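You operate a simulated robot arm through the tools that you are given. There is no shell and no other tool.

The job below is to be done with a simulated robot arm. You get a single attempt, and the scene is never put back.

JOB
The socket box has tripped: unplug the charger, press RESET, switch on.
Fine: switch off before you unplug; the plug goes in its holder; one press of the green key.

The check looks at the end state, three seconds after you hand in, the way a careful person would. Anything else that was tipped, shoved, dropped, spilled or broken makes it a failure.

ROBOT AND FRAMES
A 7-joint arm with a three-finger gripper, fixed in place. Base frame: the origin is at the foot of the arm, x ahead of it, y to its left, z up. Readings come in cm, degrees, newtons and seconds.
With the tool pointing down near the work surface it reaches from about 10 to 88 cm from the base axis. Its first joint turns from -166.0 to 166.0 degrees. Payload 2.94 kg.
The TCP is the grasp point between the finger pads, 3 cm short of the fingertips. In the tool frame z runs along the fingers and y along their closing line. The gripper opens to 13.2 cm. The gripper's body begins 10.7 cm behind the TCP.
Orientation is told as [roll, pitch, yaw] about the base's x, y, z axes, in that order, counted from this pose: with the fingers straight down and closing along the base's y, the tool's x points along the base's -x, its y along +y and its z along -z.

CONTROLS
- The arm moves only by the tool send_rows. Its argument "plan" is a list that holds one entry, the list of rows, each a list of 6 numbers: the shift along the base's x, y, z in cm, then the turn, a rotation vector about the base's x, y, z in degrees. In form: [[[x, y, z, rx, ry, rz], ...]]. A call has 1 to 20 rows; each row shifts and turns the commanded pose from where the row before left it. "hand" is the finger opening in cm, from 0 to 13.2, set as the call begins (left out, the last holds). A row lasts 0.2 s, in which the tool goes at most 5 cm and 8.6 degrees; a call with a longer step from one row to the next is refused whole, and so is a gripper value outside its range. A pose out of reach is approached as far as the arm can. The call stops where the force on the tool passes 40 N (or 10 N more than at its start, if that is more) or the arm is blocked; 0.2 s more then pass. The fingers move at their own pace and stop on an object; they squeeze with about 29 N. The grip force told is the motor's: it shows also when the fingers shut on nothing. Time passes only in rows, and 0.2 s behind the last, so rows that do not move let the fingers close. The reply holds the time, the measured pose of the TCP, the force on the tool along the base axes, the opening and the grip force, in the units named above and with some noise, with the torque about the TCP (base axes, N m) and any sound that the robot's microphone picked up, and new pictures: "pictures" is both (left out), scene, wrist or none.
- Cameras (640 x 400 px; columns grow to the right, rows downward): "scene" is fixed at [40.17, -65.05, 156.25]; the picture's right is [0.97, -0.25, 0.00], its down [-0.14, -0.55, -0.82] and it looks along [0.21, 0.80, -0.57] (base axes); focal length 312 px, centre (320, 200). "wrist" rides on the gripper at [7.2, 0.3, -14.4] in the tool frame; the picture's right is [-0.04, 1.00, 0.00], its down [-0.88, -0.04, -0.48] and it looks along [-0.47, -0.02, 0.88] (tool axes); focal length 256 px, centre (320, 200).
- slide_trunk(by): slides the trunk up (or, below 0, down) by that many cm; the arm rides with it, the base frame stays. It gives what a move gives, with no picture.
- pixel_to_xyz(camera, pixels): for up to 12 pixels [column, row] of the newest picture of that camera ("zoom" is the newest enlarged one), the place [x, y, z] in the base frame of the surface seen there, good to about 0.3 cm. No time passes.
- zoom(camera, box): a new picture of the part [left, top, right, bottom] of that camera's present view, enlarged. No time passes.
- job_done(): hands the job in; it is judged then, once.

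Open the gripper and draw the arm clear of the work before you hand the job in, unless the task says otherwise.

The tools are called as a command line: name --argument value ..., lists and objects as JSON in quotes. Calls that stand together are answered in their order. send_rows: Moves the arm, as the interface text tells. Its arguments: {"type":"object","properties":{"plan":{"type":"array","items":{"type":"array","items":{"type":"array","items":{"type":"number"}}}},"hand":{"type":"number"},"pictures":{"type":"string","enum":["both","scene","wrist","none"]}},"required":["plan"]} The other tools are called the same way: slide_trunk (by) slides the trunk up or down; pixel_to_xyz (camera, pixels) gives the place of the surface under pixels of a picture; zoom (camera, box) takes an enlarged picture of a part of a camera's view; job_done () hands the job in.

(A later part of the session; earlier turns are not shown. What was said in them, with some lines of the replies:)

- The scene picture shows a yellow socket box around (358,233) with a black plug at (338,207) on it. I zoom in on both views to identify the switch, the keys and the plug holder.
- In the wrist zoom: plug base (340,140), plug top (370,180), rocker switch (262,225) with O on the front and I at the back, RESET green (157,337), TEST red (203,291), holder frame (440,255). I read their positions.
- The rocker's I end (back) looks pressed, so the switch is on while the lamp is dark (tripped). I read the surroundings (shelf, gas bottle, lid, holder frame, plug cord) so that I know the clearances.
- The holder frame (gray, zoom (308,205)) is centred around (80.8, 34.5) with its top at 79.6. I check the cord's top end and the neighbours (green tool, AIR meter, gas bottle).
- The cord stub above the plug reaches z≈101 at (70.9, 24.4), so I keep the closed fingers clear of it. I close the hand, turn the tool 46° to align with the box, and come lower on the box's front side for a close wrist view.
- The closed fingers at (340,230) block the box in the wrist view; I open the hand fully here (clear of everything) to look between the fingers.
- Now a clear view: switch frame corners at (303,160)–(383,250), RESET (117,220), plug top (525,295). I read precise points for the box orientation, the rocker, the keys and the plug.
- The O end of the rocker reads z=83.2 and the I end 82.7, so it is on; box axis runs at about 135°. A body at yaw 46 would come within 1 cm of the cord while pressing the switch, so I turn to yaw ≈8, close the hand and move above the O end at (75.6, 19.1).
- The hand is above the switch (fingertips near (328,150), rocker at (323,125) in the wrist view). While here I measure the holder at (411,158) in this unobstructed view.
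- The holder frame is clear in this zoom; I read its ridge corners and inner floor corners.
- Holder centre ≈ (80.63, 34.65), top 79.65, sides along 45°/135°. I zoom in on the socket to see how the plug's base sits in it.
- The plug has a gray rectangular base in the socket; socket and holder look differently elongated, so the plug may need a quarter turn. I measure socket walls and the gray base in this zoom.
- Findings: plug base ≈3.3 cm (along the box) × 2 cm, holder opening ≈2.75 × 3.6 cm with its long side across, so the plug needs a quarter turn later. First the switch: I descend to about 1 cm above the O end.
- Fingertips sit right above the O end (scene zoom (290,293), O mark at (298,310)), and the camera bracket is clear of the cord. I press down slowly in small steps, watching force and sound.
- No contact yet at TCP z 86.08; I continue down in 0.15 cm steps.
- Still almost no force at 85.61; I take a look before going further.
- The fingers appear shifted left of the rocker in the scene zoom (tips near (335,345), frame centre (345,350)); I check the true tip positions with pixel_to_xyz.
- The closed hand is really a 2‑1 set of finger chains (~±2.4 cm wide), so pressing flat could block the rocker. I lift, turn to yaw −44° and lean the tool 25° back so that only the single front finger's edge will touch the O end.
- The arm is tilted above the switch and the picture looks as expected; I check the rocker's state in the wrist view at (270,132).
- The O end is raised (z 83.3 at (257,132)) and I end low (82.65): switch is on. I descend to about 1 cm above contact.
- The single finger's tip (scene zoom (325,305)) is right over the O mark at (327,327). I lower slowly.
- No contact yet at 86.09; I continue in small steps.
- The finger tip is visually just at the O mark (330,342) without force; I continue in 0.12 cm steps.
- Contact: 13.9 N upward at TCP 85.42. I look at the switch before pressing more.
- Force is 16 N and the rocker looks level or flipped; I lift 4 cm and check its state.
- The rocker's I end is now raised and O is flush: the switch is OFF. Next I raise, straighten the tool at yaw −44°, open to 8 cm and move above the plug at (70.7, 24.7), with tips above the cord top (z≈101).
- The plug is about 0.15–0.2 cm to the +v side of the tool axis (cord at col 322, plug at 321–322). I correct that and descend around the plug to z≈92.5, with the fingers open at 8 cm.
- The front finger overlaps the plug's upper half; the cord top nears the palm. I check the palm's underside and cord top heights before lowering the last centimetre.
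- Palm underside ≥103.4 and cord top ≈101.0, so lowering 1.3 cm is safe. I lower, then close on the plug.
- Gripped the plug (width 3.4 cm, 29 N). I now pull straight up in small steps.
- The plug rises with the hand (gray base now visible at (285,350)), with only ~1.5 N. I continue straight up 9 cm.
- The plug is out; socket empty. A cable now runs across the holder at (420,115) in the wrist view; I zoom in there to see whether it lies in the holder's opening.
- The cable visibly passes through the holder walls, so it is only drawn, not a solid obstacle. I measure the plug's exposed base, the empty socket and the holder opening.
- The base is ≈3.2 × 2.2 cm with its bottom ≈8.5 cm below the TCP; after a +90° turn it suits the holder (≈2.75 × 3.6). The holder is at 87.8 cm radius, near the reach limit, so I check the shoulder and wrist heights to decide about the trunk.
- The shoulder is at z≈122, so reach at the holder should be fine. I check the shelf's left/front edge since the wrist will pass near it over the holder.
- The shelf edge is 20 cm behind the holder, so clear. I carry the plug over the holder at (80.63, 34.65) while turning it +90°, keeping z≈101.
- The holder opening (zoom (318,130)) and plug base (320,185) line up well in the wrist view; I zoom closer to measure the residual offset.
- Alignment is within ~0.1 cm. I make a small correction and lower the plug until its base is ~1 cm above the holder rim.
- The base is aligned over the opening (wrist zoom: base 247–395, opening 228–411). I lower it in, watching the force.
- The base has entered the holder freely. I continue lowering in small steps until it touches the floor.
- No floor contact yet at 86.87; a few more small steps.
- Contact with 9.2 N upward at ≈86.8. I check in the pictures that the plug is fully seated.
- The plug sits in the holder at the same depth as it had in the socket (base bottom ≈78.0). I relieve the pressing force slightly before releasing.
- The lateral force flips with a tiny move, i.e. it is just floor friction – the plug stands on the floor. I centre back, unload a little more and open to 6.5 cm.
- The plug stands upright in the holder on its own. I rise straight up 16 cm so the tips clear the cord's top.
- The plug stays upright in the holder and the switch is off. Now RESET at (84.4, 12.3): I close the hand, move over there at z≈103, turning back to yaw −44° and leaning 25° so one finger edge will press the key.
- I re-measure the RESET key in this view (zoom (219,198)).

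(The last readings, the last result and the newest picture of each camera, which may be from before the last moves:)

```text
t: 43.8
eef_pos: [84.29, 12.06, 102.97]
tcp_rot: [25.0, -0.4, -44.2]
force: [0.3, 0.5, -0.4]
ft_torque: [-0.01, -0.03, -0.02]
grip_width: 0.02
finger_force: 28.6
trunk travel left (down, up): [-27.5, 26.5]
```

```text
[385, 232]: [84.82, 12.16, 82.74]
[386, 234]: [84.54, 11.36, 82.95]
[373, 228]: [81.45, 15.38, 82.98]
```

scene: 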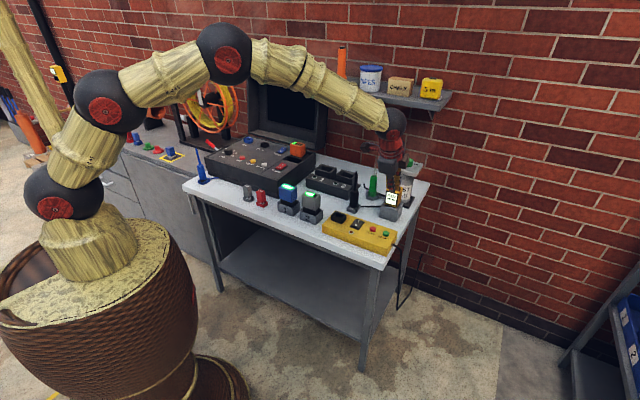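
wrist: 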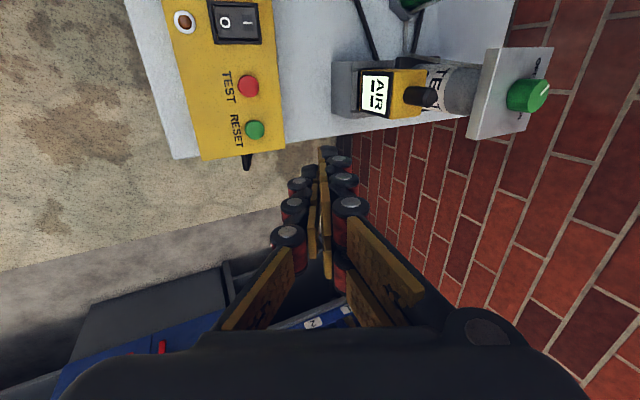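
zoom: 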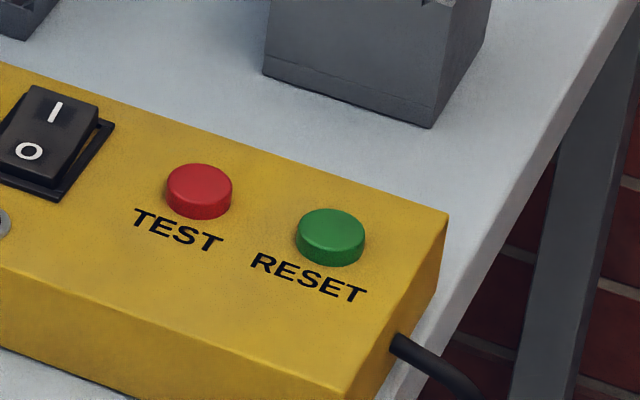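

RESET's centre is (84.5, 12.3), top ≈82.9; the tool is on target. I descend to ~1 cm above it.

send_rows --plan '[[[0.08, 0.05, -3, 0, 0, 0], [0, 0, -3.5, 0, 0, 0], [0, 0, -3.5, 0, 0, 0], [0, 0, -3, 0, 0, 0], [0, 0, -2, 0, 0, 0], [0, 0, -1.2, 0, 0, 0], [0, 0, -0.4, 0, 0, 0], [0, 0, 0, 0, 0, 0]]]' --hand 0

zoom --camera "scene" --box '[350, 200, 410, 250]'

zoom --camera "wrist" --box '[240, 90, 380, 200]'

```text
t: 45.6
eef_pos: [84.3, 12.19, 86.17]
tcp_rot: [25.0, -0.5, -44.0]
force: [-0.2, 0.2, 0.4]
ft_torque: [-0.01, 0.03, 0.01]
grip_width: 0.01
finger_force: 28.9
trunk travel left (down, up): [-27.5, 26.5]
```

scene: 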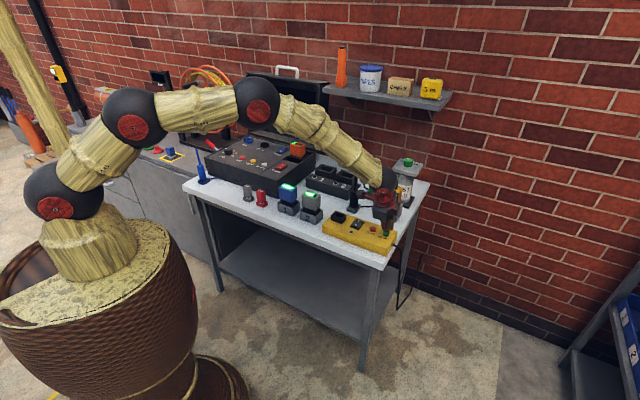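
wrist: 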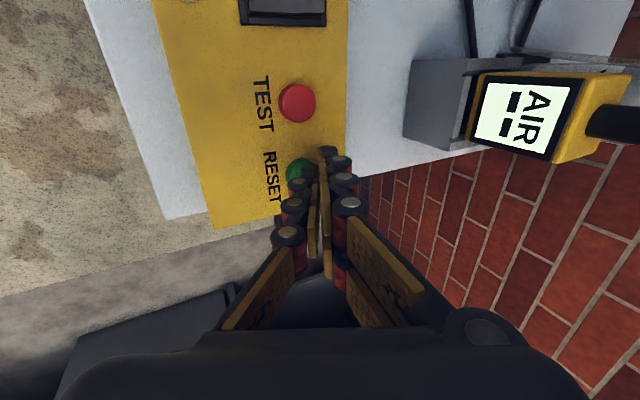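

```text
8.00 times, centred on (380, 225) of scene
```

zoom: 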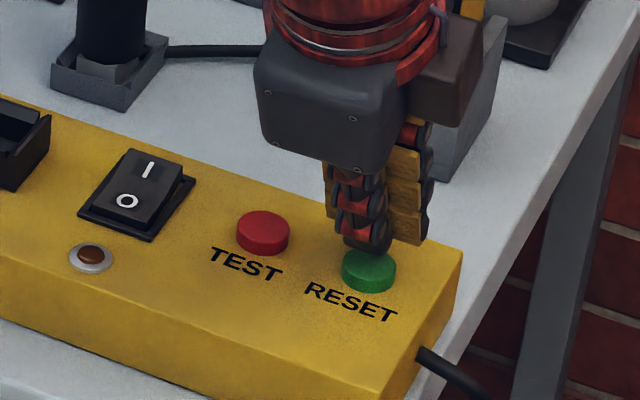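

```text
3.64 times, centred on (310, 145) of wrist
```

zoom: 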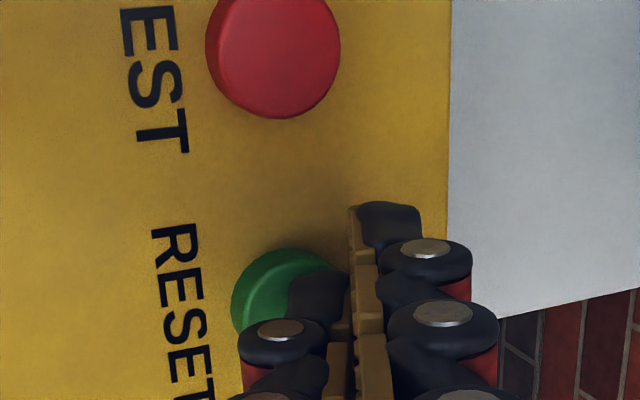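

The finger tip (scene zoom (370,250)) is right above the green key (368,268). I press down monotonically in small steps.

send_rows --plan '[[[0, 0, -0.2, 0, 0, 0], [0, 0, -0.2, 0, 0, 0], [0, 0, -0.15, 0, 0, 0], [0, 0, -0.1, 0, 0, 0], [0, 0, -0.1, 0, 0, 0]]]' --pictures "none"

```text
t: 46.8
eef_pos: [84.22, 12.16, 85.58]
tcp_rot: [25.1, -0.4, -44.0]
force: [-0.4, -0.6, 0.2]
ft_torque: [0.0, -0.01, -0.01]
grip_width: 0.0
finger_force: 28.8
trunk travel left (down, up): [-27.5, 26.5]
```

No contact yet at ≈85.5; I keep going down in 0.1 cm steps.

send_rows --plan '[[[0, 0, -0.1, 0, 0, 0], [0, 0, -0.1, 0, 0, 0], [0, 0, -0.1, 0, 0, 0], [0, 0, -0.1, 0, 0, 0]]]' --pictures "none"

```text
t: 47.8
eef_pos: [84.32, 12.11, 85.2]
tcp_rot: [25.0, -0.4, -44.0]
force: [0.2, -0.2, 1.9]
ft_torque: [-0.01, 0.01, -0.02]
grip_width: 0.0
finger_force: 28.5
trunk travel left (down, up): [-27.5, 26.5]
heard: click
```

The microphone heard a click with a light 1.9 N contact: the key registered. I lift off straight up and look at the box.

send_rows --plan '[[[0, 0, 0.5, 0, 0, 0], [0, 0, 1.5, 0, 0, 0], [0, 0, 3, 0, 0, 0], [0, 0, 4, 0, 0, 0], [0, 0, 4, 0, 0, 0], [0, 0, 2, 0, 0, 0], [0, 0, 0, 0, 0, 0]]]' --hand 0

zoom --camera "scene" --box '[330, 190, 420, 255]'

zoom --camera "wrist" --box '[150, 0, 350, 170]'

```text
t: 49.4
eef_pos: [84.33, 12.34, 100.14]
tcp_rot: [24.9, -0.3, -44.1]
force: [0.2, 0.1, 0.0]
ft_torque: [0.01, -0.01, 0.02]
grip_width: 0.0
finger_force: 29.4
trunk travel left (down, up): [-27.5, 26.5]
```

scene: 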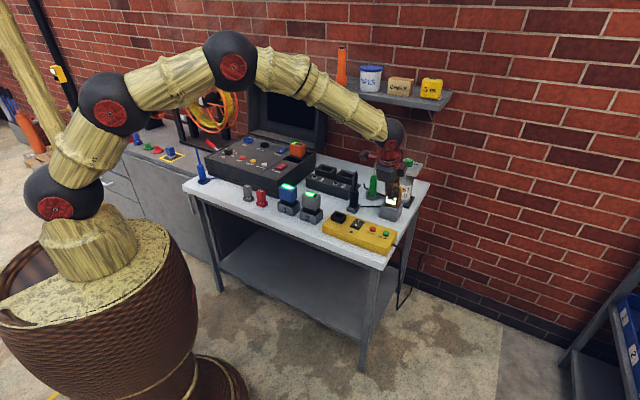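
wrist: 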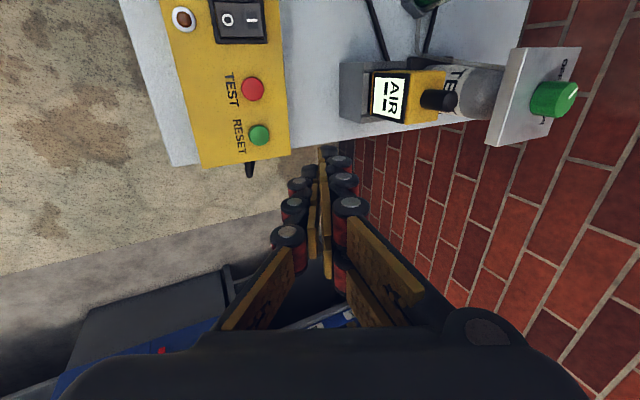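

```text
6.15 times, centred on (375, 222) of scene
```

zoom: 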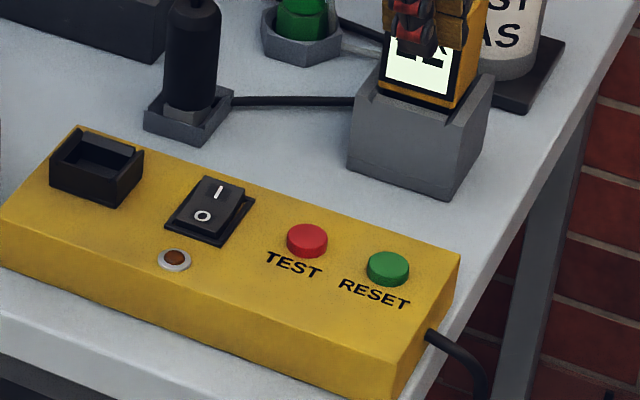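

```text
2.35 times, centred on (250, 85) of wrist
```

zoom: 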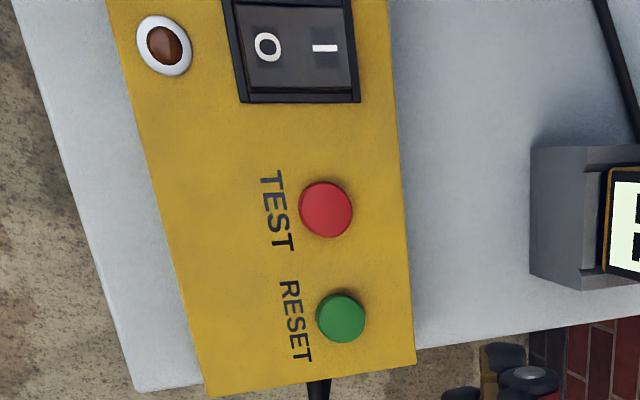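

RESET pressed once, and both plug and box look right. Now switch on: I move above the raised I end at (77.5, 21.0), same tool posture.

send_rows --plan '[[[-1.715, 2.19, 0, 0, 0, 0], [-1.715, 2.19, 0, 0, 0, 0], [-1.715, 2.19, 0, 0, 0, 0], [-1.715, 2.19, 0, 0, 0, 0], [0, 0, 0, 0, 0, 0]]]' --hand 0

zoom --camera "wrist" --box '[200, 80, 340, 190]'

```text
t: 50.6
eef_pos: [77.58, 21.0, 100.04]
tcp_rot: [25.0, -0.4, -44.1]
force: [0.3, 0.0, 0.3]
ft_torque: [-0.02, 0.02, 0.02]
grip_width: 0.0
finger_force: 28.4
trunk travel left (down, up): [-27.5, 26.5]
```

scene: 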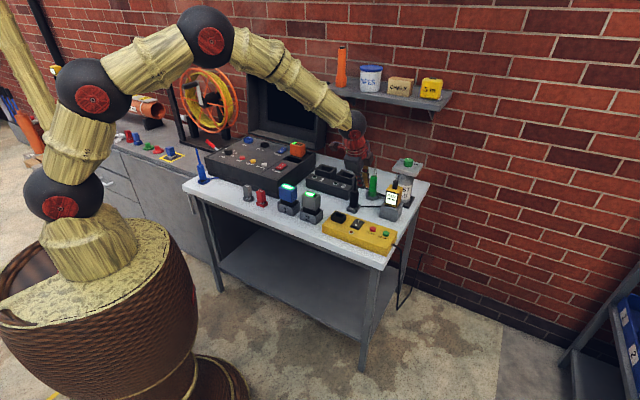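
wrist: 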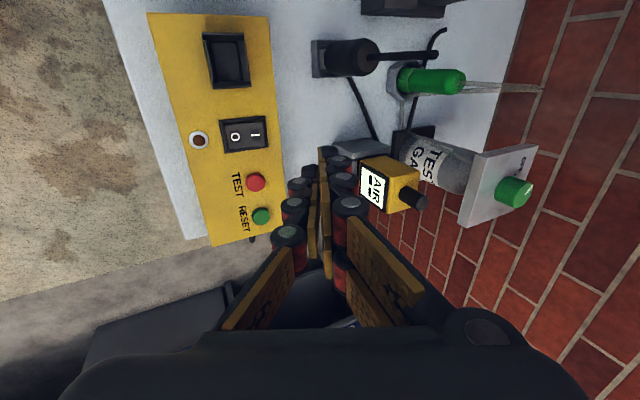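

```text
3.64 times, centred on (270, 135) of wrist
```

zoom: 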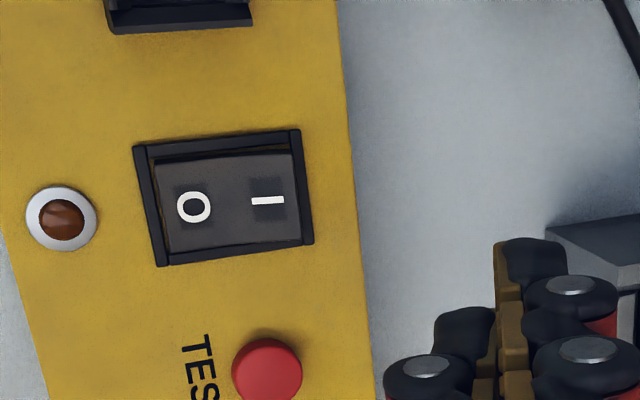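

pixel_to_xyz --camera "zoom" --pixels '[[290, 198], [268, 201], [228, 204], [193, 207], [165, 210], [150, 205], [305, 195]]'

```text
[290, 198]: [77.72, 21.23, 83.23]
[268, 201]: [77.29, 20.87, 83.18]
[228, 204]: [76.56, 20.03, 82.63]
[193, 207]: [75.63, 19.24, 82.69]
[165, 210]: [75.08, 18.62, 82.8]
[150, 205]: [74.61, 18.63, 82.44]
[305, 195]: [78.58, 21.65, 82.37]
```

The I end is raised (77.7, 21.2, z 83.2), so it's off, and the tool is above it. I descend to ~1 cm above contact.

send_rows --plan '[[[0, 0, -3, 0, 0, 0], [0, 0, -3.5, 0, 0, 0], [0, 0, -3, 0, 0, 0], [0, 0, -2, 0, 0, 0], [0, 0, -1.3, 0, 0, 0], [0, 0, -0.4, 0, 0, 0], [0, 0, 0, 0, 0, 0]]]' --hand 0

zoom --camera "scene" --box '[325, 185, 385, 235]'

```text
t: 52.2
eef_pos: [77.49, 20.86, 86.88]
tcp_rot: [25.0, -0.5, -44.1]
force: [0.5, -0.3, 0.5]
ft_torque: [-0.01, 0.01, 0.0]
grip_width: 0.02
finger_force: 29.2
trunk travel left (down, up): [-27.5, 26.5]
```

scene: 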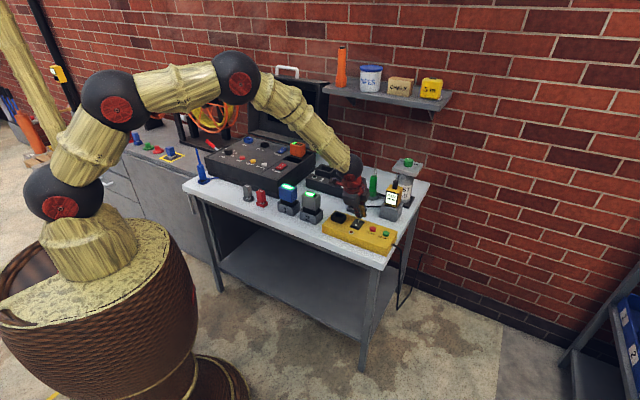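
wrist: 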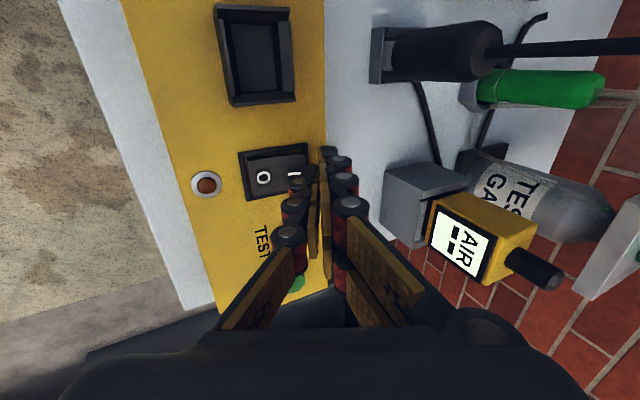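

```text
8.00 times, centred on (355, 210) of scene
```

zoom: 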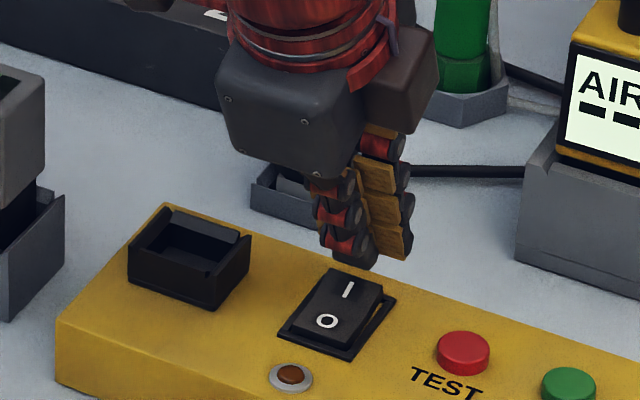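

The finger tip (352,262) is right above the I mark (348,288). I press slowly.

send_rows --plan '[[[0, 0, -0.3, 0, 0, 0], [0, 0, -0.3, 0, 0, 0], [0, 0, -0.3, 0, 0, 0], [0, 0, -0.15, 0, 0, 0], [0, 0, -0.15, 0, 0, 0], [0, 0, -0.12, 0, 0, 0]]]' --pictures "none"

```text
t: 53.6
eef_pos: [77.45, 20.78, 85.65]
tcp_rot: [25.1, -0.3, -44.1]
force: [-0.9, -0.2, 0.5]
ft_torque: [-0.02, 0.0, -0.01]
grip_width: 0.0
finger_force: 28.0
trunk travel left (down, up): [-27.5, 26.5]
```

No contact force yet at 85.65; I continue in 0.12 cm steps.

send_rows --plan '[[[0, 0, -0.12, 0, 0, 0], [0, 0, -0.12, 0, 0, 0], [0, 0, -0.12, 0, 0, 0]]]' --pictures "none"

```text
t: 54.4
eef_pos: [77.6, 20.89, 85.44]
tcp_rot: [25.1, -0.6, -44.1]
force: [-1.7, -0.4, 8.1]
ft_torque: [0.06, 0.08, -0.02]
grip_width: 0.0
finger_force: 28.8
trunk travel left (down, up): [-27.5, 26.5]
```

Contact at 8 N; I press a touch further (the O press had needed about 14 N).

send_rows --plan '[[[0, 0, -0.12, 0, 0, 0], [0, 0, -0.1, 0, 0, 0], [0, 0, 0, 0, 0, 0]]]'

zoom --camera "scene" --box '[325, 185, 385, 235]'

zoom --camera "wrist" --box '[180, 110, 340, 220]'

```text
t: 55.2
eef_pos: [77.53, 20.9, 85.33]
tcp_rot: [25.3, -0.6, -44.1]
force: [-2.2, 0.9, 26.9]
ft_torque: [0.1, 0.11, 0.01]
grip_width: 0.04
finger_force: 28.5
trunk travel left (down, up): [-27.5, 26.5]
```

scene: 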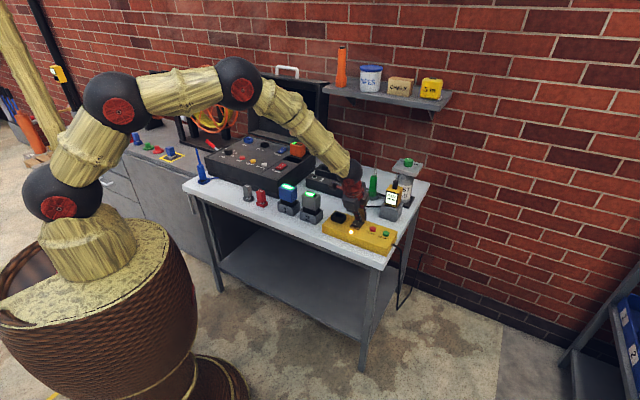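
wrist: 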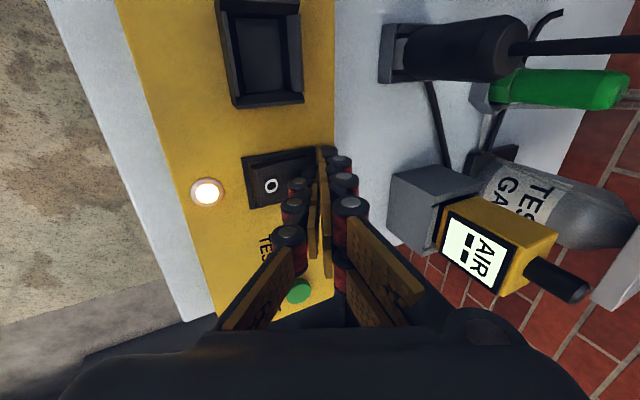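

```text
8.00 times, centred on (355, 210) of scene
```

zoom: 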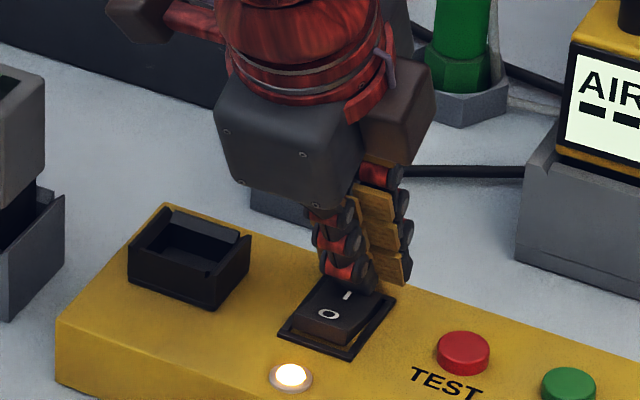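

```text
3.64 times, centred on (260, 165) of wrist
```

zoom: 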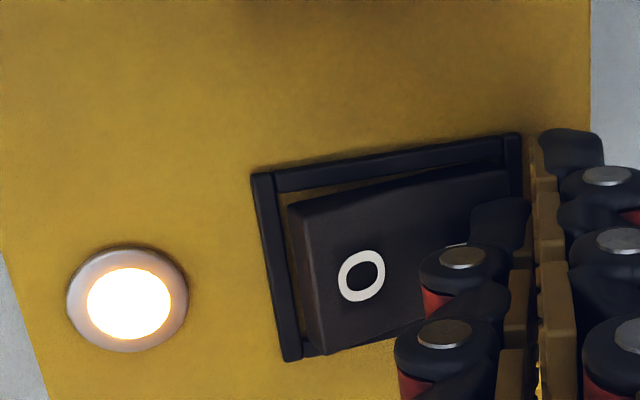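

The lamp at (290,376) is now lit and the O end is raised: the box is on. I lift off straight up, then retreat away from the bench work.

send_rows --plan '[[[0, 0, 0.5, 0, 0, 0], [0, 0, 1.5, 0, 0, 0], [0, 0, 3, 0, 0, 0], [0, 0, 4, 0, 0, 0], [0, 0, 4, 0, 0, 0], [0, 0, 4, 0, 0, 0], [0, 0, 4, 0, 0, 0], [0, 0, 0, -4.42, 4.42, 0], [0, 0, 0, -4.42, 4.42, 0], [0, 0, 0, -4.42, 4.42, 0], [0, 0, 0, -4.42, 4.42, 0], [-2.5, -1.5, 1.5, 0, 0, 0], [-2.5, -1.5, 1.5, 0, 0, 0], [-2.5, -1.5, 1.5, 0, 0, 0], [-2.5, -1.5, 1.5, 0, 0, 0], [-2, -1, 1, 0, 0, 0], [0, 0, 0, 0, 0, 0]]]' --hand 0

zoom --camera "scene" --box '[315, 150, 425, 255]'

```text
t: 58.8
eef_pos: [65.31, 14.1, 112.91]
tcp_rot: [0.0, -0.1, -44.0]
force: [-0.7, -0.8, 0.2]
ft_torque: [-0.01, 0.01, -0.01]
grip_width: 0.01
finger_force: 28.4
trunk travel left (down, up): [-27.5, 26.5]
```

scene: 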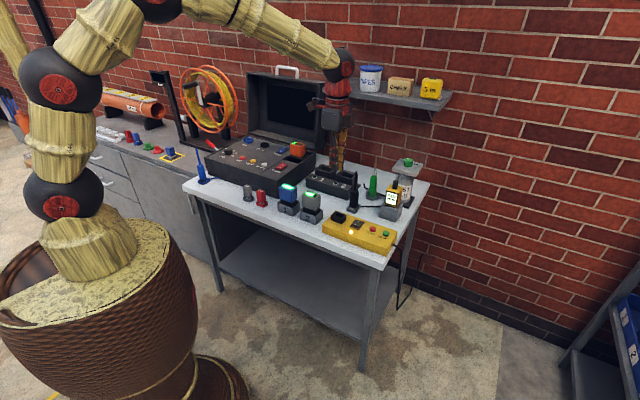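
wrist: 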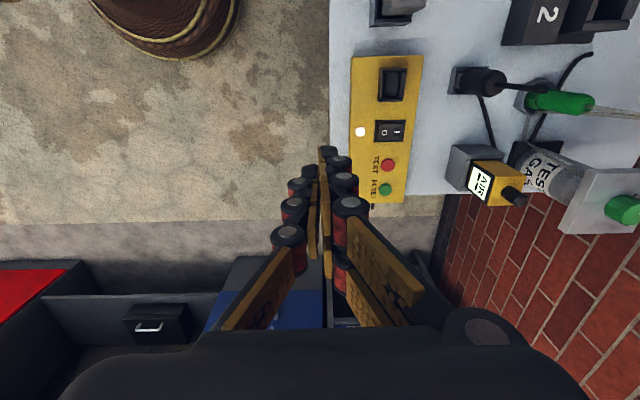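

```text
3.81 times, centred on (370, 202) of scene
```

zoom: 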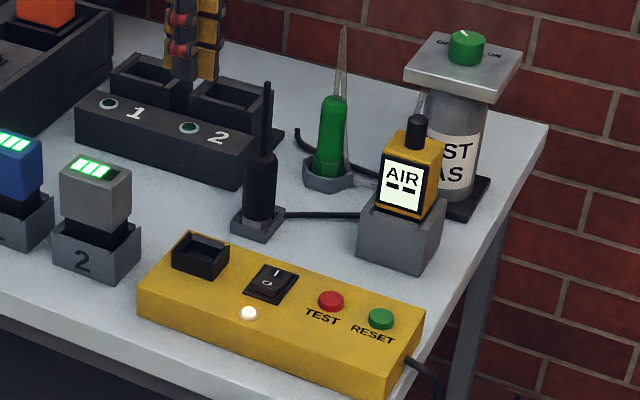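

The lamp stays lit, the plug is upright in its holder, and nothing else has moved. I open the gripper, up here clear of everything, and take a final look.

send_rows --plan '[[[-2, -1.5, 1, 0, 0, 0], [-2, -1.5, 1, 0, 0, 0], [0, 0, 0, 0, 0, 0], [0, 0, 0, 0, 0, 0], [0, 0, 0, 0, 0, 0], [0, 0, 0, 0, 0, 0], [0, 0, 0, 0, 0, 0]]]' --hand 10

zoom --camera "scene" --box '[320, 180, 400, 255]'

```text
t: 60.4
eef_pos: [61.39, 11.15, 114.93]
tcp_rot: [0.0, 0.1, -43.9]
force: [-0.2, -0.4, -0.6]
ft_torque: [0.01, 0.04, 0.01]
grip_width: 9.99
finger_force: 0.1
trunk travel left (down, up): [-27.5, 26.5]
```

scene: 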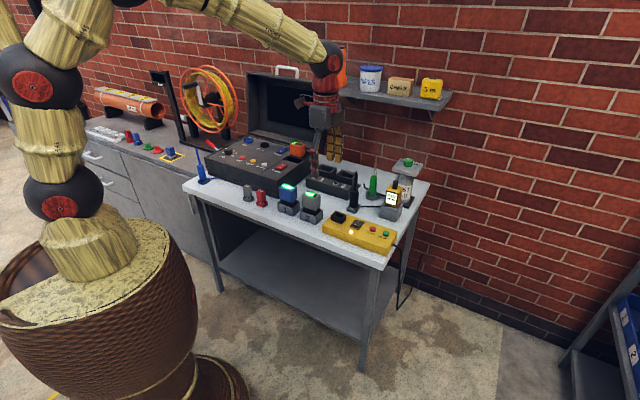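
wrist: 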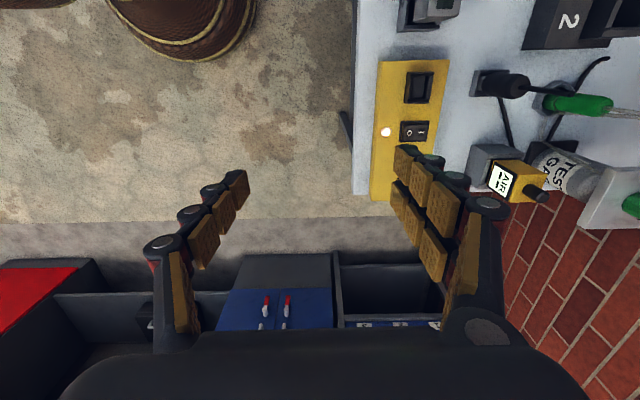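

```text
5.33 times, centred on (360, 218) of scene
```

zoom: 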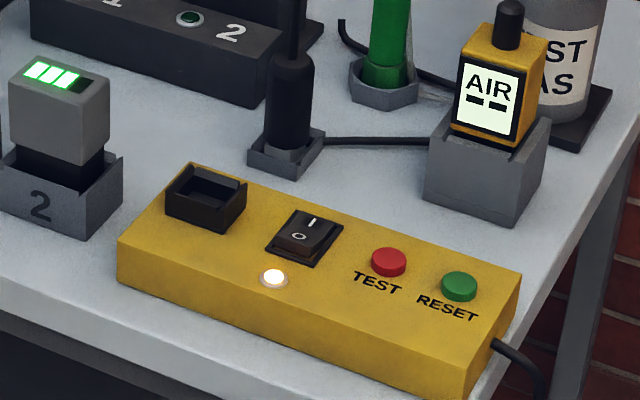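

The final pictures show the lamp lit at (273,278), the switch on I, the socket empty and the plug upright in its holder. The gripper is open and clear of the work, so I hand the job in.

job_done

```text
The job is handed in.
```

The socket box is back on. The charger is unplugged and standing in its holder, and the lamp was lit when I handed the job in.

The order was:

1. **Switch off:** I pressed the O side of the rocker first, before touching the plug.
2. **Unplug:** I pulled the plug straight up out of the socket. I gave it a quarter turn, because the holder's opening runs the other way, and set it in.
3. **RESET:** I pressed the green key once, and the microphone picked up a click.
4. **Switch on:** I pressed the I side of the rocker, and the lamp came on.

While lining up for the first step, I lowered the closed fingers to the rocker at one point but backed off with almost no force showing. The switch still read on afterwards, and I did the real press from a different angle.

In the last pictures nothing else on the bench looked moved. The gripper is open and the arm is clear of the work.
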